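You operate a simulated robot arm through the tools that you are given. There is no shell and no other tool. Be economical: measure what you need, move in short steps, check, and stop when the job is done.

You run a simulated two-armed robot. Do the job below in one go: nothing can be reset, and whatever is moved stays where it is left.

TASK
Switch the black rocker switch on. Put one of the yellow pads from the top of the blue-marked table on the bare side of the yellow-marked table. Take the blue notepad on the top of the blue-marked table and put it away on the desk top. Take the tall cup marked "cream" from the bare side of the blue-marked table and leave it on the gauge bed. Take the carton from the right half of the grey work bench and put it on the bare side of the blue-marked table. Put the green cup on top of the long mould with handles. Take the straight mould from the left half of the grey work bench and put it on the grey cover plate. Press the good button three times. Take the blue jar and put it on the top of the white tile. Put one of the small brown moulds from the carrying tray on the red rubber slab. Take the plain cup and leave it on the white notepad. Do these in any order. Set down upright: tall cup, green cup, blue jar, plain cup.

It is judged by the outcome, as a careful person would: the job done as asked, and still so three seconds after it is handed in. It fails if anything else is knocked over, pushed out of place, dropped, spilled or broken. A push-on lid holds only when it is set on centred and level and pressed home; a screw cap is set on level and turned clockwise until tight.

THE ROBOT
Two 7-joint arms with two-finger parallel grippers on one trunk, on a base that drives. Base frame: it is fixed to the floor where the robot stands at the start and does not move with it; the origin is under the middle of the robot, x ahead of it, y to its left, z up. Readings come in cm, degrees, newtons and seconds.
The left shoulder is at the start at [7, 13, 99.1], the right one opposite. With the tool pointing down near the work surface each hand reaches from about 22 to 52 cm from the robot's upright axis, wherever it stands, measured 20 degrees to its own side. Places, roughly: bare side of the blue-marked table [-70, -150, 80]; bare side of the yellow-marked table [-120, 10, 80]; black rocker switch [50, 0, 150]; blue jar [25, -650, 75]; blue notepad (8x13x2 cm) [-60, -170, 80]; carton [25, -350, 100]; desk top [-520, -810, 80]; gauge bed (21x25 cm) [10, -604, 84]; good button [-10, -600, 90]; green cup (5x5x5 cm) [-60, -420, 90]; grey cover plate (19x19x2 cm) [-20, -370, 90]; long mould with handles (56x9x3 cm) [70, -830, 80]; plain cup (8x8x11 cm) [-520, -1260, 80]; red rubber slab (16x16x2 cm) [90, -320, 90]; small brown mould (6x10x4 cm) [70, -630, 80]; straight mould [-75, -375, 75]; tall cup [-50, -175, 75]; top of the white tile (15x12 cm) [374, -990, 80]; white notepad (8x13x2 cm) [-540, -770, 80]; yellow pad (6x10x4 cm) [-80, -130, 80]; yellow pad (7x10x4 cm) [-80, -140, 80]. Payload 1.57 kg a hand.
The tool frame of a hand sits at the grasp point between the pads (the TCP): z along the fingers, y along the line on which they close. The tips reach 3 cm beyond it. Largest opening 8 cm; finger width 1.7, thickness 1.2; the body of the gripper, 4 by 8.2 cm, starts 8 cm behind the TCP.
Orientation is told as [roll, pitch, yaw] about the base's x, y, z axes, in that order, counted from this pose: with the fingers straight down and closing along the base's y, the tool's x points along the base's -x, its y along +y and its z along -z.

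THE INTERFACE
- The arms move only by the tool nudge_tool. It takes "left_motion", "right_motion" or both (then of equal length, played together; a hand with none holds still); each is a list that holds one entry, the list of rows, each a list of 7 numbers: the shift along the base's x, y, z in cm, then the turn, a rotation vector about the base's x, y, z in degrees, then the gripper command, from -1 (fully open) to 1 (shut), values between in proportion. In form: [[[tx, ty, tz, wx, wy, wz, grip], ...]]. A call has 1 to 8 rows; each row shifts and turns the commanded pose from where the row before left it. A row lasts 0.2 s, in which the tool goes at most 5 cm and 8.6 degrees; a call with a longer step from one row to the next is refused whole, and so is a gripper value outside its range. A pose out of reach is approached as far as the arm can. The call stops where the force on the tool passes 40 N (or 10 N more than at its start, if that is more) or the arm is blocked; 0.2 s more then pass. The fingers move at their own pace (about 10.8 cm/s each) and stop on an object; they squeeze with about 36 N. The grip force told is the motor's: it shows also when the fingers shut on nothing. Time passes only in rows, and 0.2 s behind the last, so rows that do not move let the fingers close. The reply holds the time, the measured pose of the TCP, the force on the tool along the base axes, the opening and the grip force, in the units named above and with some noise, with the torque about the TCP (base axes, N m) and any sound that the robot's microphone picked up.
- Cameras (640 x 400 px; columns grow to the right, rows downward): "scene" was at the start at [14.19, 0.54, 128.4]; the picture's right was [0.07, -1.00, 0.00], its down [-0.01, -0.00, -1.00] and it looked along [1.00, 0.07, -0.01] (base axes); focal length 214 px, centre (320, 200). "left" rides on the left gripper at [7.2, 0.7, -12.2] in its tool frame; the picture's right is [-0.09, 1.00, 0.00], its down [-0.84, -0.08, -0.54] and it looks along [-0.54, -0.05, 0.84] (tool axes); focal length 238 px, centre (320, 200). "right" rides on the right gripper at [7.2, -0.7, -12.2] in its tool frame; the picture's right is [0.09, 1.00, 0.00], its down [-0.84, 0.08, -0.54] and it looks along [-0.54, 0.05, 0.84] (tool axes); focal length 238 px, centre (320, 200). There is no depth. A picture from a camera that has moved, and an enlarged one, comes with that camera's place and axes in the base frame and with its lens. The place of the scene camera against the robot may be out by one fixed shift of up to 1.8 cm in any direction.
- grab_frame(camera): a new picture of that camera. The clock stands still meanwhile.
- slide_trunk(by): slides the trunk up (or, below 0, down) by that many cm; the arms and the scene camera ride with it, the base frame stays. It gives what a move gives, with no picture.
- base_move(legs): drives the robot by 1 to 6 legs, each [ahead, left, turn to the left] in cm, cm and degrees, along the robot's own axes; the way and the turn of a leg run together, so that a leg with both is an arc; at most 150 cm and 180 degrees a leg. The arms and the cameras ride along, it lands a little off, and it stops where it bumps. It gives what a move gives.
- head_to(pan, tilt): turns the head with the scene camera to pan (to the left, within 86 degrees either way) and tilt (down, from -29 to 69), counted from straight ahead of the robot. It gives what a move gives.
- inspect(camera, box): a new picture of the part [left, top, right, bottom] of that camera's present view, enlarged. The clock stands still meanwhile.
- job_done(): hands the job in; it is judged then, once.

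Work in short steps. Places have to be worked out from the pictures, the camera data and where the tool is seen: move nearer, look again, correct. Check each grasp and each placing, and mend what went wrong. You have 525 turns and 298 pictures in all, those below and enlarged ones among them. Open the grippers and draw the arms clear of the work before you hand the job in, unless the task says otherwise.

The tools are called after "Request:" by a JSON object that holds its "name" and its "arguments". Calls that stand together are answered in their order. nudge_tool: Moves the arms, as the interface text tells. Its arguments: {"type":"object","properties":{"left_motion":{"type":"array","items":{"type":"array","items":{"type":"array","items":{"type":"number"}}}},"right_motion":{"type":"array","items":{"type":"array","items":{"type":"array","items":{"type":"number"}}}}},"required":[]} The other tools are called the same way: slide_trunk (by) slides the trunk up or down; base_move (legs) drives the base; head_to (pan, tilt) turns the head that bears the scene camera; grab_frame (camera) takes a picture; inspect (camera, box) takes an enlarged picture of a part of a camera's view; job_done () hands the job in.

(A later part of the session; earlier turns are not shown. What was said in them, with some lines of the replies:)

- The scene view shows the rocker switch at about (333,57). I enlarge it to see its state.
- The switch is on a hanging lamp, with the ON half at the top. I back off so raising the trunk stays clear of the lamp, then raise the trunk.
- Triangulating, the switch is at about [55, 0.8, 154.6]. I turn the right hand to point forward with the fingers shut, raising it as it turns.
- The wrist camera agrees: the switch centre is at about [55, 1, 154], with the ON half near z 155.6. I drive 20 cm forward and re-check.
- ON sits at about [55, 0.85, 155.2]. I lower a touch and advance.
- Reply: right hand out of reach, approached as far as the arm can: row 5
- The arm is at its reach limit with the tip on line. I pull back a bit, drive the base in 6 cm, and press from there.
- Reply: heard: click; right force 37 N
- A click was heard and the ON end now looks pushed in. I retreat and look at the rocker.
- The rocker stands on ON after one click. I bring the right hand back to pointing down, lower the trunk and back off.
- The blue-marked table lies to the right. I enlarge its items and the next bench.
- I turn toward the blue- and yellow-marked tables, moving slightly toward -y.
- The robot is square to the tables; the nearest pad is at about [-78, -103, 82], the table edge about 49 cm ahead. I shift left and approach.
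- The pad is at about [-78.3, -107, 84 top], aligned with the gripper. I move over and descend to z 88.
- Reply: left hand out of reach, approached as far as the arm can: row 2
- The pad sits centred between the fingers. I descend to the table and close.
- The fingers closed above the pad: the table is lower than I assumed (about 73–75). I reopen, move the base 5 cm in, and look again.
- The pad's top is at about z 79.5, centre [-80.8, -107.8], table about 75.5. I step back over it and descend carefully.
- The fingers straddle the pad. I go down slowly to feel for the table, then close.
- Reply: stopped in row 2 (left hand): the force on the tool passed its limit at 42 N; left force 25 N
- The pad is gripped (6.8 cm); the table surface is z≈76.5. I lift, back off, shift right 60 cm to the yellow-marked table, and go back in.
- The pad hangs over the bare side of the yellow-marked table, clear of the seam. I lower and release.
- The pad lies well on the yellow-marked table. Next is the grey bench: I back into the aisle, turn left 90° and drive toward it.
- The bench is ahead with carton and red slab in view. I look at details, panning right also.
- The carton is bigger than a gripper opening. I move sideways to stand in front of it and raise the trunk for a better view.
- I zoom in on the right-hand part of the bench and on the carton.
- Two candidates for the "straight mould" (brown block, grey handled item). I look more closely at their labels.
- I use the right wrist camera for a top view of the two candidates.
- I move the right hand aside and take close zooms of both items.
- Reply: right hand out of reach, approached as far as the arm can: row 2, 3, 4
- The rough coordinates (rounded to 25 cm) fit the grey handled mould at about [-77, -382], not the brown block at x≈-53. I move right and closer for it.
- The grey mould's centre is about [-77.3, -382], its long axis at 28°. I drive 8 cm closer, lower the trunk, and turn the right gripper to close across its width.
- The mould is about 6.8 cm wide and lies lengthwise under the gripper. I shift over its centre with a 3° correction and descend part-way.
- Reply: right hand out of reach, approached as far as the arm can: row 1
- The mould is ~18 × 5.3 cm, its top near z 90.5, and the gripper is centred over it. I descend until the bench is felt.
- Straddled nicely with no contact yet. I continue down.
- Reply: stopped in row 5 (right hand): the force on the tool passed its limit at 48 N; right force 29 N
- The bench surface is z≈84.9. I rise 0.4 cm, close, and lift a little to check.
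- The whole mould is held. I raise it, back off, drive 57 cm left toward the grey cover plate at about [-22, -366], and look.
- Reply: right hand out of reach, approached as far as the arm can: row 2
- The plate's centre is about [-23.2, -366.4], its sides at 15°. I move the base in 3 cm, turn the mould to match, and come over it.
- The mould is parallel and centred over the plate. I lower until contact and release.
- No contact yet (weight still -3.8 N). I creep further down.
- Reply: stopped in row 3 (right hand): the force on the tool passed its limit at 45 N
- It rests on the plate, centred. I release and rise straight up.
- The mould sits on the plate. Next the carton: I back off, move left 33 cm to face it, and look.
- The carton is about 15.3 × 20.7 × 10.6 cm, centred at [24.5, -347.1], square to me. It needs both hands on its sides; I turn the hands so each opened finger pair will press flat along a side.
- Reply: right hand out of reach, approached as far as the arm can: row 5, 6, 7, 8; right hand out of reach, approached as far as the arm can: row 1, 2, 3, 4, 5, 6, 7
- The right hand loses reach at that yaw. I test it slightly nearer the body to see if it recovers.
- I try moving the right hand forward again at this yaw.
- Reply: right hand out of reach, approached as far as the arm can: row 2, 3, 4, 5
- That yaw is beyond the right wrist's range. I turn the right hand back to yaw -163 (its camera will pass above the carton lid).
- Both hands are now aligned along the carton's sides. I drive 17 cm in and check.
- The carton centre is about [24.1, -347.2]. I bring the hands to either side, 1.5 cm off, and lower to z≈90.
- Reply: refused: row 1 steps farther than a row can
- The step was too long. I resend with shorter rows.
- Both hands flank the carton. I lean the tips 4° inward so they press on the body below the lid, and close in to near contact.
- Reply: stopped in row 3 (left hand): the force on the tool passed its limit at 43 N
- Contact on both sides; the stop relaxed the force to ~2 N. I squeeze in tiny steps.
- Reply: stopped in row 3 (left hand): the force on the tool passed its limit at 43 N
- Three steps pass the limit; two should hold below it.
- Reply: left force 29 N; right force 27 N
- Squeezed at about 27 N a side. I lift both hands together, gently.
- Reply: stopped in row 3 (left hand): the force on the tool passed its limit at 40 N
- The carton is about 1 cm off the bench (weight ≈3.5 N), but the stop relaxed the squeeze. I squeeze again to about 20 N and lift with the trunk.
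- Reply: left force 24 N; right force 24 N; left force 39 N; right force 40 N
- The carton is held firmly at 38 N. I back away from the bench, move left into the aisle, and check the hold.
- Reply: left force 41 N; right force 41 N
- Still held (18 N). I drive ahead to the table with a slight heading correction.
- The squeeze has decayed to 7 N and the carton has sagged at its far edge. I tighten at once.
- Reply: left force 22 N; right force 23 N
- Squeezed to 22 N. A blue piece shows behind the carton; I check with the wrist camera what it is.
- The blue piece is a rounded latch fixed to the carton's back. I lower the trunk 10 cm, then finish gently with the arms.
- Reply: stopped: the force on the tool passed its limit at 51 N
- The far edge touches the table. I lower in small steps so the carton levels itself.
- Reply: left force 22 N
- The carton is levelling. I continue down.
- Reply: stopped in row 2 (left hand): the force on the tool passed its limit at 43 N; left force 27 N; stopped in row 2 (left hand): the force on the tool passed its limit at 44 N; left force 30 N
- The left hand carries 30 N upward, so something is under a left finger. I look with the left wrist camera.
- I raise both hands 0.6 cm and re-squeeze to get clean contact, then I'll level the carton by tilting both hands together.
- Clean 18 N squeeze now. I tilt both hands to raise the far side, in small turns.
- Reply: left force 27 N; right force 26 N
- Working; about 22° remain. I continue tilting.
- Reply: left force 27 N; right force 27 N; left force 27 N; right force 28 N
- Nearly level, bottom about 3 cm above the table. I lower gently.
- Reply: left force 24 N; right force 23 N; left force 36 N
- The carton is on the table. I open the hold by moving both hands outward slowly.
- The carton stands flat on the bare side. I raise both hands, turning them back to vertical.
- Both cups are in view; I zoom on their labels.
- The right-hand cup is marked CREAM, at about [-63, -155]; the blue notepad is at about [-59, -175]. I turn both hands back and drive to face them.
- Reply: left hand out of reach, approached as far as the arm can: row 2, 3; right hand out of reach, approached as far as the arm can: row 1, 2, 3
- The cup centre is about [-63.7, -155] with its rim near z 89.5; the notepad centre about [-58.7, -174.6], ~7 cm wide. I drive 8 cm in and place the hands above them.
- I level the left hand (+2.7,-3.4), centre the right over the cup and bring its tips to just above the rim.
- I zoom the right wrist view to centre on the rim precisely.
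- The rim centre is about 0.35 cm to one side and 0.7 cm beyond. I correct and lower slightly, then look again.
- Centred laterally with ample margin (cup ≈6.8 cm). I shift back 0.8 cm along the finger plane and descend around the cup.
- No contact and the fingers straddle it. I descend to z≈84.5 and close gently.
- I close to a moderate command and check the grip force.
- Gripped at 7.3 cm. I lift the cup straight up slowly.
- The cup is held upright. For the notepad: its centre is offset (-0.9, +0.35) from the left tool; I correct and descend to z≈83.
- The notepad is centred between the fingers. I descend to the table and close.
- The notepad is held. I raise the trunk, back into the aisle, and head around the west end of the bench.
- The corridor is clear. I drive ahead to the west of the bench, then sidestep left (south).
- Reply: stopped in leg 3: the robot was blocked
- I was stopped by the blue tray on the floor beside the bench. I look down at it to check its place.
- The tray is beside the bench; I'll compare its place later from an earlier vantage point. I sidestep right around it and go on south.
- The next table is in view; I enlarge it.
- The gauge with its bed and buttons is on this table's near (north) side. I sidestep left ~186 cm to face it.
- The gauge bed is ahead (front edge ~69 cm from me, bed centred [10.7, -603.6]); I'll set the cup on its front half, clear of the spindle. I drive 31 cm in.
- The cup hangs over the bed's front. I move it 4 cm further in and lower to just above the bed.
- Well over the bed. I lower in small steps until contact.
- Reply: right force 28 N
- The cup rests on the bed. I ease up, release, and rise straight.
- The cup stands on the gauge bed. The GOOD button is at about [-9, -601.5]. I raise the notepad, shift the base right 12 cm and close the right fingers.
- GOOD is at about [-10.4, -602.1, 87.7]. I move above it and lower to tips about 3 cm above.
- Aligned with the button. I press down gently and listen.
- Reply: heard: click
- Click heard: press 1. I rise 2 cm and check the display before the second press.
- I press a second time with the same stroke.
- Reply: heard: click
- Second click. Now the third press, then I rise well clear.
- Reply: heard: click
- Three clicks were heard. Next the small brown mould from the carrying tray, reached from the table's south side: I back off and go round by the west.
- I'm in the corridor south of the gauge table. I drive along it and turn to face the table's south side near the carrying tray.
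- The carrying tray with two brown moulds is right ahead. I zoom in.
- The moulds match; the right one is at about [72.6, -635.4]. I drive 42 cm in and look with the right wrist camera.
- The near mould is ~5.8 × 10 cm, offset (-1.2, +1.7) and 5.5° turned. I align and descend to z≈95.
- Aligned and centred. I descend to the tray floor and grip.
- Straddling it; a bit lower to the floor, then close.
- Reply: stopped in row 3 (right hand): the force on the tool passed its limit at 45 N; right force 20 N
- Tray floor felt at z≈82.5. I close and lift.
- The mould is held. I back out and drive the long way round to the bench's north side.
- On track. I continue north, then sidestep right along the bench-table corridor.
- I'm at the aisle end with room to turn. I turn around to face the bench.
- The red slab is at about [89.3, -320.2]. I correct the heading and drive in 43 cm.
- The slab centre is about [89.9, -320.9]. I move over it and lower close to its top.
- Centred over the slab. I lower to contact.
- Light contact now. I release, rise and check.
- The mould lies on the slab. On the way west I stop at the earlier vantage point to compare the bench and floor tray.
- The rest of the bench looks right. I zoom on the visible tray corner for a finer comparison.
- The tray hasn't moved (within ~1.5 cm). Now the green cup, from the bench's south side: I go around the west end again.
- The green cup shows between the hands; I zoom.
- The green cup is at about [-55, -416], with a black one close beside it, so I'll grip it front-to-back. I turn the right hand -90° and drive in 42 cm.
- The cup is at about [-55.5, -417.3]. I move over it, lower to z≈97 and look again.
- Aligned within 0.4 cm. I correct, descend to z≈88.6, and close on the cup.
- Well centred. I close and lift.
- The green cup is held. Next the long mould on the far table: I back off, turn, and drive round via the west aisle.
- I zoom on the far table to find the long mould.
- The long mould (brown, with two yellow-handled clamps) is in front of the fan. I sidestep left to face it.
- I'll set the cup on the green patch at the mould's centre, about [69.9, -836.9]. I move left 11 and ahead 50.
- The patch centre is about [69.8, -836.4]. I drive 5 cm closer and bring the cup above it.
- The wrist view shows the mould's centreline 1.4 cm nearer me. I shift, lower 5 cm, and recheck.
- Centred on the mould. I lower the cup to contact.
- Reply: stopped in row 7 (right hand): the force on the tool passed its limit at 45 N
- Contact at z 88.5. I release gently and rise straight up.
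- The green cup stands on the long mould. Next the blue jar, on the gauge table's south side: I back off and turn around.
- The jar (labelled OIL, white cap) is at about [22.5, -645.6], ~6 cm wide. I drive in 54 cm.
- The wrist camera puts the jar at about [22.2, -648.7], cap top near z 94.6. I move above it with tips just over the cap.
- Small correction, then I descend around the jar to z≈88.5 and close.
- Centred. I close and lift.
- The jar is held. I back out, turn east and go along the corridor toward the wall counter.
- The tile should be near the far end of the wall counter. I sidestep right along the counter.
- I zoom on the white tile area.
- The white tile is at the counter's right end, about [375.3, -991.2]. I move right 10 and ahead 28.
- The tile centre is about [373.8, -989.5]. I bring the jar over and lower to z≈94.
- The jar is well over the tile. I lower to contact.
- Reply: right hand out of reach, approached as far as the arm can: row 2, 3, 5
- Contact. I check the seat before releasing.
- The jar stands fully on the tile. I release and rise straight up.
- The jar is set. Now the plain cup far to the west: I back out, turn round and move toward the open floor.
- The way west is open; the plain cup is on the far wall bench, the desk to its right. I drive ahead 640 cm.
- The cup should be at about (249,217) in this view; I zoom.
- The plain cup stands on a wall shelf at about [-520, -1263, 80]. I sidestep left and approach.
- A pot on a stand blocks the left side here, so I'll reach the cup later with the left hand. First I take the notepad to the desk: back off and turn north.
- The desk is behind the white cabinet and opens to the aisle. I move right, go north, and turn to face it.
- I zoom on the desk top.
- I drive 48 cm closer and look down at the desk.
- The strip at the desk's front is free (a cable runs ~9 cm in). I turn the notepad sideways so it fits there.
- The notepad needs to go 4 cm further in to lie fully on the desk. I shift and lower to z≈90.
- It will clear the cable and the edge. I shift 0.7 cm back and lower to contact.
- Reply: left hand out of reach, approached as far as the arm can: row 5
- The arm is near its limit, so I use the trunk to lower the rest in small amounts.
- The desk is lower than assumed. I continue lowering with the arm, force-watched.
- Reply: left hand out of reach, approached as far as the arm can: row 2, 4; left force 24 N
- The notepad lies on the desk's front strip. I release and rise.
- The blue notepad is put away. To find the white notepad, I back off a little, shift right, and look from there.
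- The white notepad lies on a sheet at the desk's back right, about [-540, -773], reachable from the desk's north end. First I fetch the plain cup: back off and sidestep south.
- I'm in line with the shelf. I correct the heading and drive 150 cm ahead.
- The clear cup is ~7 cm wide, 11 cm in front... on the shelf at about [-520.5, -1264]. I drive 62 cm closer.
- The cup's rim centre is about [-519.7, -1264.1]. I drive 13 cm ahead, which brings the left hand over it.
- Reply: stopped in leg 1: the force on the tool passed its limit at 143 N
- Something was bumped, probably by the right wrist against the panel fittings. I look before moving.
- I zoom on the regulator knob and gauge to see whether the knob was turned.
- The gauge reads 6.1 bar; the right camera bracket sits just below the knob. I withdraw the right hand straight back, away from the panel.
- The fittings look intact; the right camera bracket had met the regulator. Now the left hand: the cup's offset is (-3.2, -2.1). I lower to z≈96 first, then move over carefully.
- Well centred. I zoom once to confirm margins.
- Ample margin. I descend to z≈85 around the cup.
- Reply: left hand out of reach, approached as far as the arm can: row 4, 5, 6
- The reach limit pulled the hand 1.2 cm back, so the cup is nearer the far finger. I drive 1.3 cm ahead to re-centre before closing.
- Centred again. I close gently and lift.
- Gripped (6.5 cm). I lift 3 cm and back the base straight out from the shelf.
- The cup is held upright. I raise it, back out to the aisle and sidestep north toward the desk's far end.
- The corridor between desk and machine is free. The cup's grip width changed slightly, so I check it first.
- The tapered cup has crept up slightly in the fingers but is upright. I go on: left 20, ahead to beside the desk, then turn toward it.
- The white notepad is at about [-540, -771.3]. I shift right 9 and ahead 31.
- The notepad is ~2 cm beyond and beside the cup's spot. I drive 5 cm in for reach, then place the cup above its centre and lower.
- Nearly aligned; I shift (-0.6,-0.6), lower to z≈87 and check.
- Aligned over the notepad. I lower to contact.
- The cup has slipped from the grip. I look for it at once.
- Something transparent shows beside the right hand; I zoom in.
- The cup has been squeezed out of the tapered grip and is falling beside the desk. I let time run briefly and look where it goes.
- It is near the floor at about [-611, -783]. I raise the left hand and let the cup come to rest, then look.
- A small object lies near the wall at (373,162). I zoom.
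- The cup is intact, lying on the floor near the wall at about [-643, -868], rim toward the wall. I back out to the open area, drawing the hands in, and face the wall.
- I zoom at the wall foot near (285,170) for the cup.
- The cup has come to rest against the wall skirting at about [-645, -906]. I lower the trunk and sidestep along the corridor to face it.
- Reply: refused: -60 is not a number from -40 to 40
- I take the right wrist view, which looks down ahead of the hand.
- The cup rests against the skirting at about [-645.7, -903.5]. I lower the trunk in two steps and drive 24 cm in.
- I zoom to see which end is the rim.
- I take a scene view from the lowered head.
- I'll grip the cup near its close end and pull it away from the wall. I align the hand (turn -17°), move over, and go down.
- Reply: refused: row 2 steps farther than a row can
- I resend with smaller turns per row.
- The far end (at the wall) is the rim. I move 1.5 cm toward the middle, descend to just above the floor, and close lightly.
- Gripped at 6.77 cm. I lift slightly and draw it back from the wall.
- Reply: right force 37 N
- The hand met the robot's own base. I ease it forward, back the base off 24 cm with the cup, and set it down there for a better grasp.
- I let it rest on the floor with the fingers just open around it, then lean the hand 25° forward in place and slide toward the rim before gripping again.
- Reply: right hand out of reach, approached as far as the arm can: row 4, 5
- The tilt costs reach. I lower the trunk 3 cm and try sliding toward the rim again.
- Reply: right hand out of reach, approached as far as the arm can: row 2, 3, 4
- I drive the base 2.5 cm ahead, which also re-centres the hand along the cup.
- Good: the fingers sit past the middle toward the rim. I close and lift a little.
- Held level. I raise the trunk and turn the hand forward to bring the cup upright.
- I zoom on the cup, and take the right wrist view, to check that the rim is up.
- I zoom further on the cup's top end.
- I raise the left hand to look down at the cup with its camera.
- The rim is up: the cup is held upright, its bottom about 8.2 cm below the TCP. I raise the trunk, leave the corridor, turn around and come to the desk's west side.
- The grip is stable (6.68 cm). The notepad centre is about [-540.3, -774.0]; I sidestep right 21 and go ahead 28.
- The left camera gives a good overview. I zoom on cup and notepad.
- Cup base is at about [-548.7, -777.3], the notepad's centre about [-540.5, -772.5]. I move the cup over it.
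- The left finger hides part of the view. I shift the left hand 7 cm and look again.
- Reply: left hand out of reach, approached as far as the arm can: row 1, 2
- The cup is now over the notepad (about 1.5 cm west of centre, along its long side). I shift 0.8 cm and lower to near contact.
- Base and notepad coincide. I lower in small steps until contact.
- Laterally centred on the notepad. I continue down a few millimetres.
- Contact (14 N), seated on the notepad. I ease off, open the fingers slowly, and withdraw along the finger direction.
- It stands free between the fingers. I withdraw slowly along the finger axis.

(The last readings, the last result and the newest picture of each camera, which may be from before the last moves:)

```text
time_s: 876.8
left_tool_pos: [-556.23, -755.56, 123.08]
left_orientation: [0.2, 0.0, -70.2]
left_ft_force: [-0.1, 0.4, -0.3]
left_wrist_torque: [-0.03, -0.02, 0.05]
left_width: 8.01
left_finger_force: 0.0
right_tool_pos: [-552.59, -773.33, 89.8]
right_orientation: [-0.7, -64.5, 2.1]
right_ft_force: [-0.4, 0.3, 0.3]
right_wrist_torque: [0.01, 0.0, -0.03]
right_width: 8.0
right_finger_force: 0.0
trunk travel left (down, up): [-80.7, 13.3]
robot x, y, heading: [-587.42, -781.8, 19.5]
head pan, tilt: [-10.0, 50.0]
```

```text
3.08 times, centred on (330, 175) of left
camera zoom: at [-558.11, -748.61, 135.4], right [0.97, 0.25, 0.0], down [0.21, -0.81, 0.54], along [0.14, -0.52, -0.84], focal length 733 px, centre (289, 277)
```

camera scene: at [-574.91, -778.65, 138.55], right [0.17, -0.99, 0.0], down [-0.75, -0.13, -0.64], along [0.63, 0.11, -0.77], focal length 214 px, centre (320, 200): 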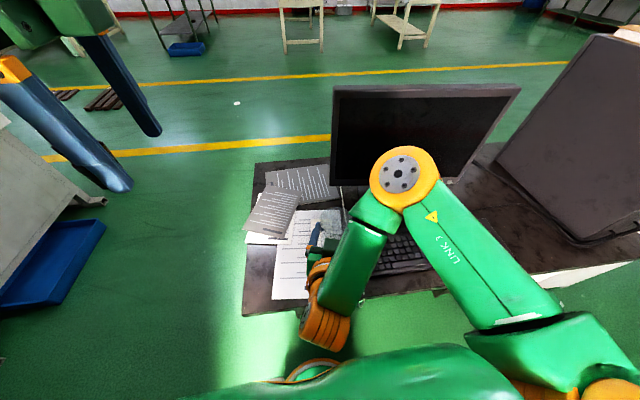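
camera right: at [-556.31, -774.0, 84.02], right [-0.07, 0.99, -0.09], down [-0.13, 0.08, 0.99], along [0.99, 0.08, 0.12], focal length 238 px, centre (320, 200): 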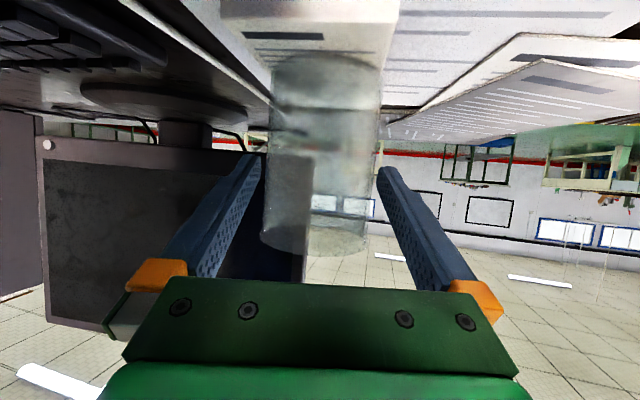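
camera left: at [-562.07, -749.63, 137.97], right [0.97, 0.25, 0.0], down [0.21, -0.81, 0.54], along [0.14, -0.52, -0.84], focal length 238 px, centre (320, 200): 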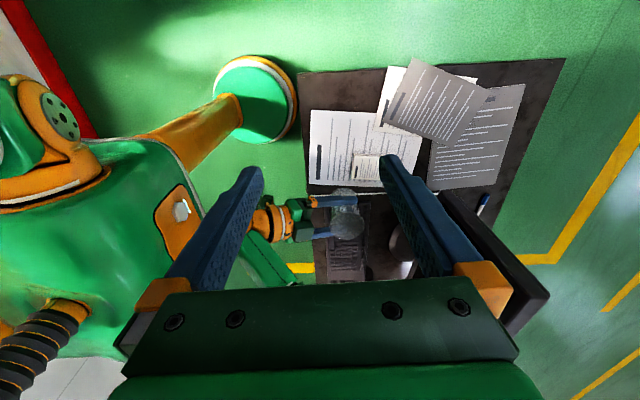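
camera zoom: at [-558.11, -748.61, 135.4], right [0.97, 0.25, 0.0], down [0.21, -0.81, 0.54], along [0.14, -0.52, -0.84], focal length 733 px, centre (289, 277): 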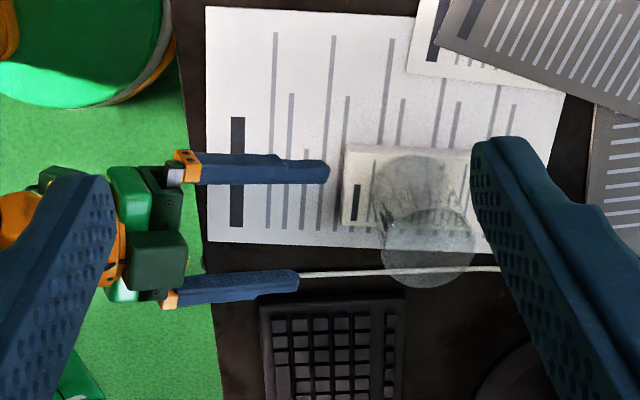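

The plain cup stands upright on the white notepad. I back the robot away and take a final look.

Request:
{"name": "base_move", "arguments": {"legs": [[-38, 0, 0]]}}

Request:
{"name": "head_to", "arguments": {"pan": 0, "tilt": 30}}

Request:
{"name": "grab_frame", "arguments": {"camera": "scene"}}

Request:
{"name": "inspect", "arguments": {"camera": "scene", "box": [240, 150, 440, 275]}}

```text
time_s: 879.2
left_tool_pos: [-591.47, -768.37, 123.07]
left_orientation: [0.2, 0.0, -70.7]
left_ft_force: [-0.2, -0.2, 0.1]
left_wrist_torque: [0.01, 0.04, 0.0]
left_width: 7.97
left_finger_force: 0.2
right_tool_pos: [-587.87, -786.3, 89.72]
right_orientation: [-0.6, -64.4, 1.8]
right_ft_force: [-0.4, -0.4, -0.2]
right_wrist_torque: [0.02, -0.01, -0.01]
right_width: 8.01
right_finger_force: 0.1
trunk travel left (down, up): [-80.7, 13.3]
robot x, y, heading: [-623.45, -794.15, 19.5]
head pan, tilt: [-10.0, 50.0]
```

```text
time_s: 880.0
left_tool_pos: [-591.7, -768.48, 123.23]
left_orientation: [0.2, 0.0, -70.7]
left_ft_force: [-0.1, -0.7, 0.0]
left_wrist_torque: [0.01, 0.02, 0.0]
left_width: 7.99
left_finger_force: 0.0
right_tool_pos: [-588.11, -786.31, 89.7]
right_orientation: [-0.6, -64.5, 1.8]
right_ft_force: [-1.0, -0.1, -0.3]
right_wrist_torque: [0.0, 0.0, -0.02]
right_width: 7.98
right_finger_force: 0.1
trunk travel left (down, up): [-80.7, 13.3]
robot x, y, heading: [-623.01, -793.81, 19.6]
head pan, tilt: [0.0, 30.0]
```

```text
39 pictures are left
camera scene: at [-609.62, -789.65, 141.5], right [0.33, -0.94, 0.0], down [-0.47, -0.17, -0.87], along [0.82, 0.29, -0.5], focal length 214 px, centre (320, 200)
```

scene: 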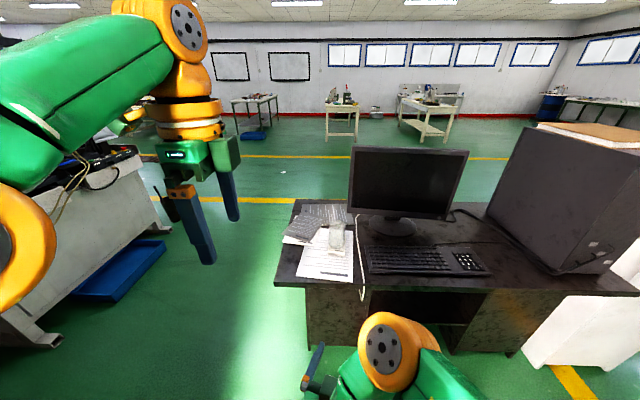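

```text
3.20 times, centred on (340, 212) of scene
camera zoom: at [-609.62, -789.65, 141.5], right [0.33, -0.94, 0.0], down [-0.47, -0.17, -0.87], along [0.82, 0.29, -0.5], focal length 686 px, centre (256, 160)
```

zoom: 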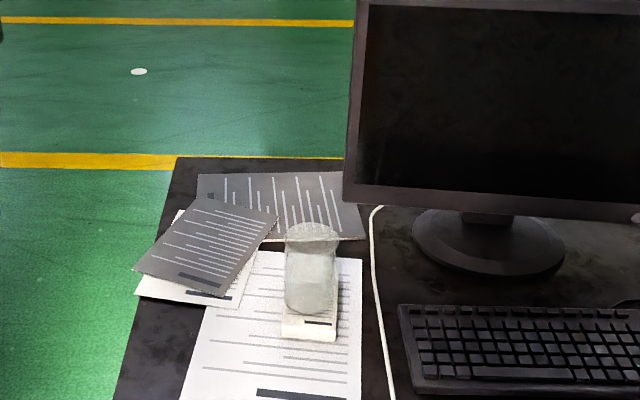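

The cup stands upright on the white notepad, every listed item has been done, and both grippers are open and clear. I hand the job in.

Request:
{"name": "job_done", "arguments": {}}

```text
The job is handed in.
```

I handed the job in with all eleven tasks done, but there were a few mishaps and uncertainties.

- **Plain cup:** it was squeezed out of the grip as I first lowered it at the desk and fell to the floor. It looked unbroken, so I picked it up; it now stands upright on the white notepad.
- **Contacts:** the right hand hit the pressure panel near a regulator knob while I was reaching for that cup. The gauge read 6.1 bar afterwards, and I could not tell whether that was a change. Earlier the base bumped a blue tray on the floor by the grey work bench, which had not moved measurably when I re-checked.
- **Straight mould:** two moulds on the left half of the bench could have fitted. I took the grey one with the handle because the rough coordinates pointed to it.
- **Good button:** I pressed it three times and heard a click each time. The display beside it then showed text starting "AGA".
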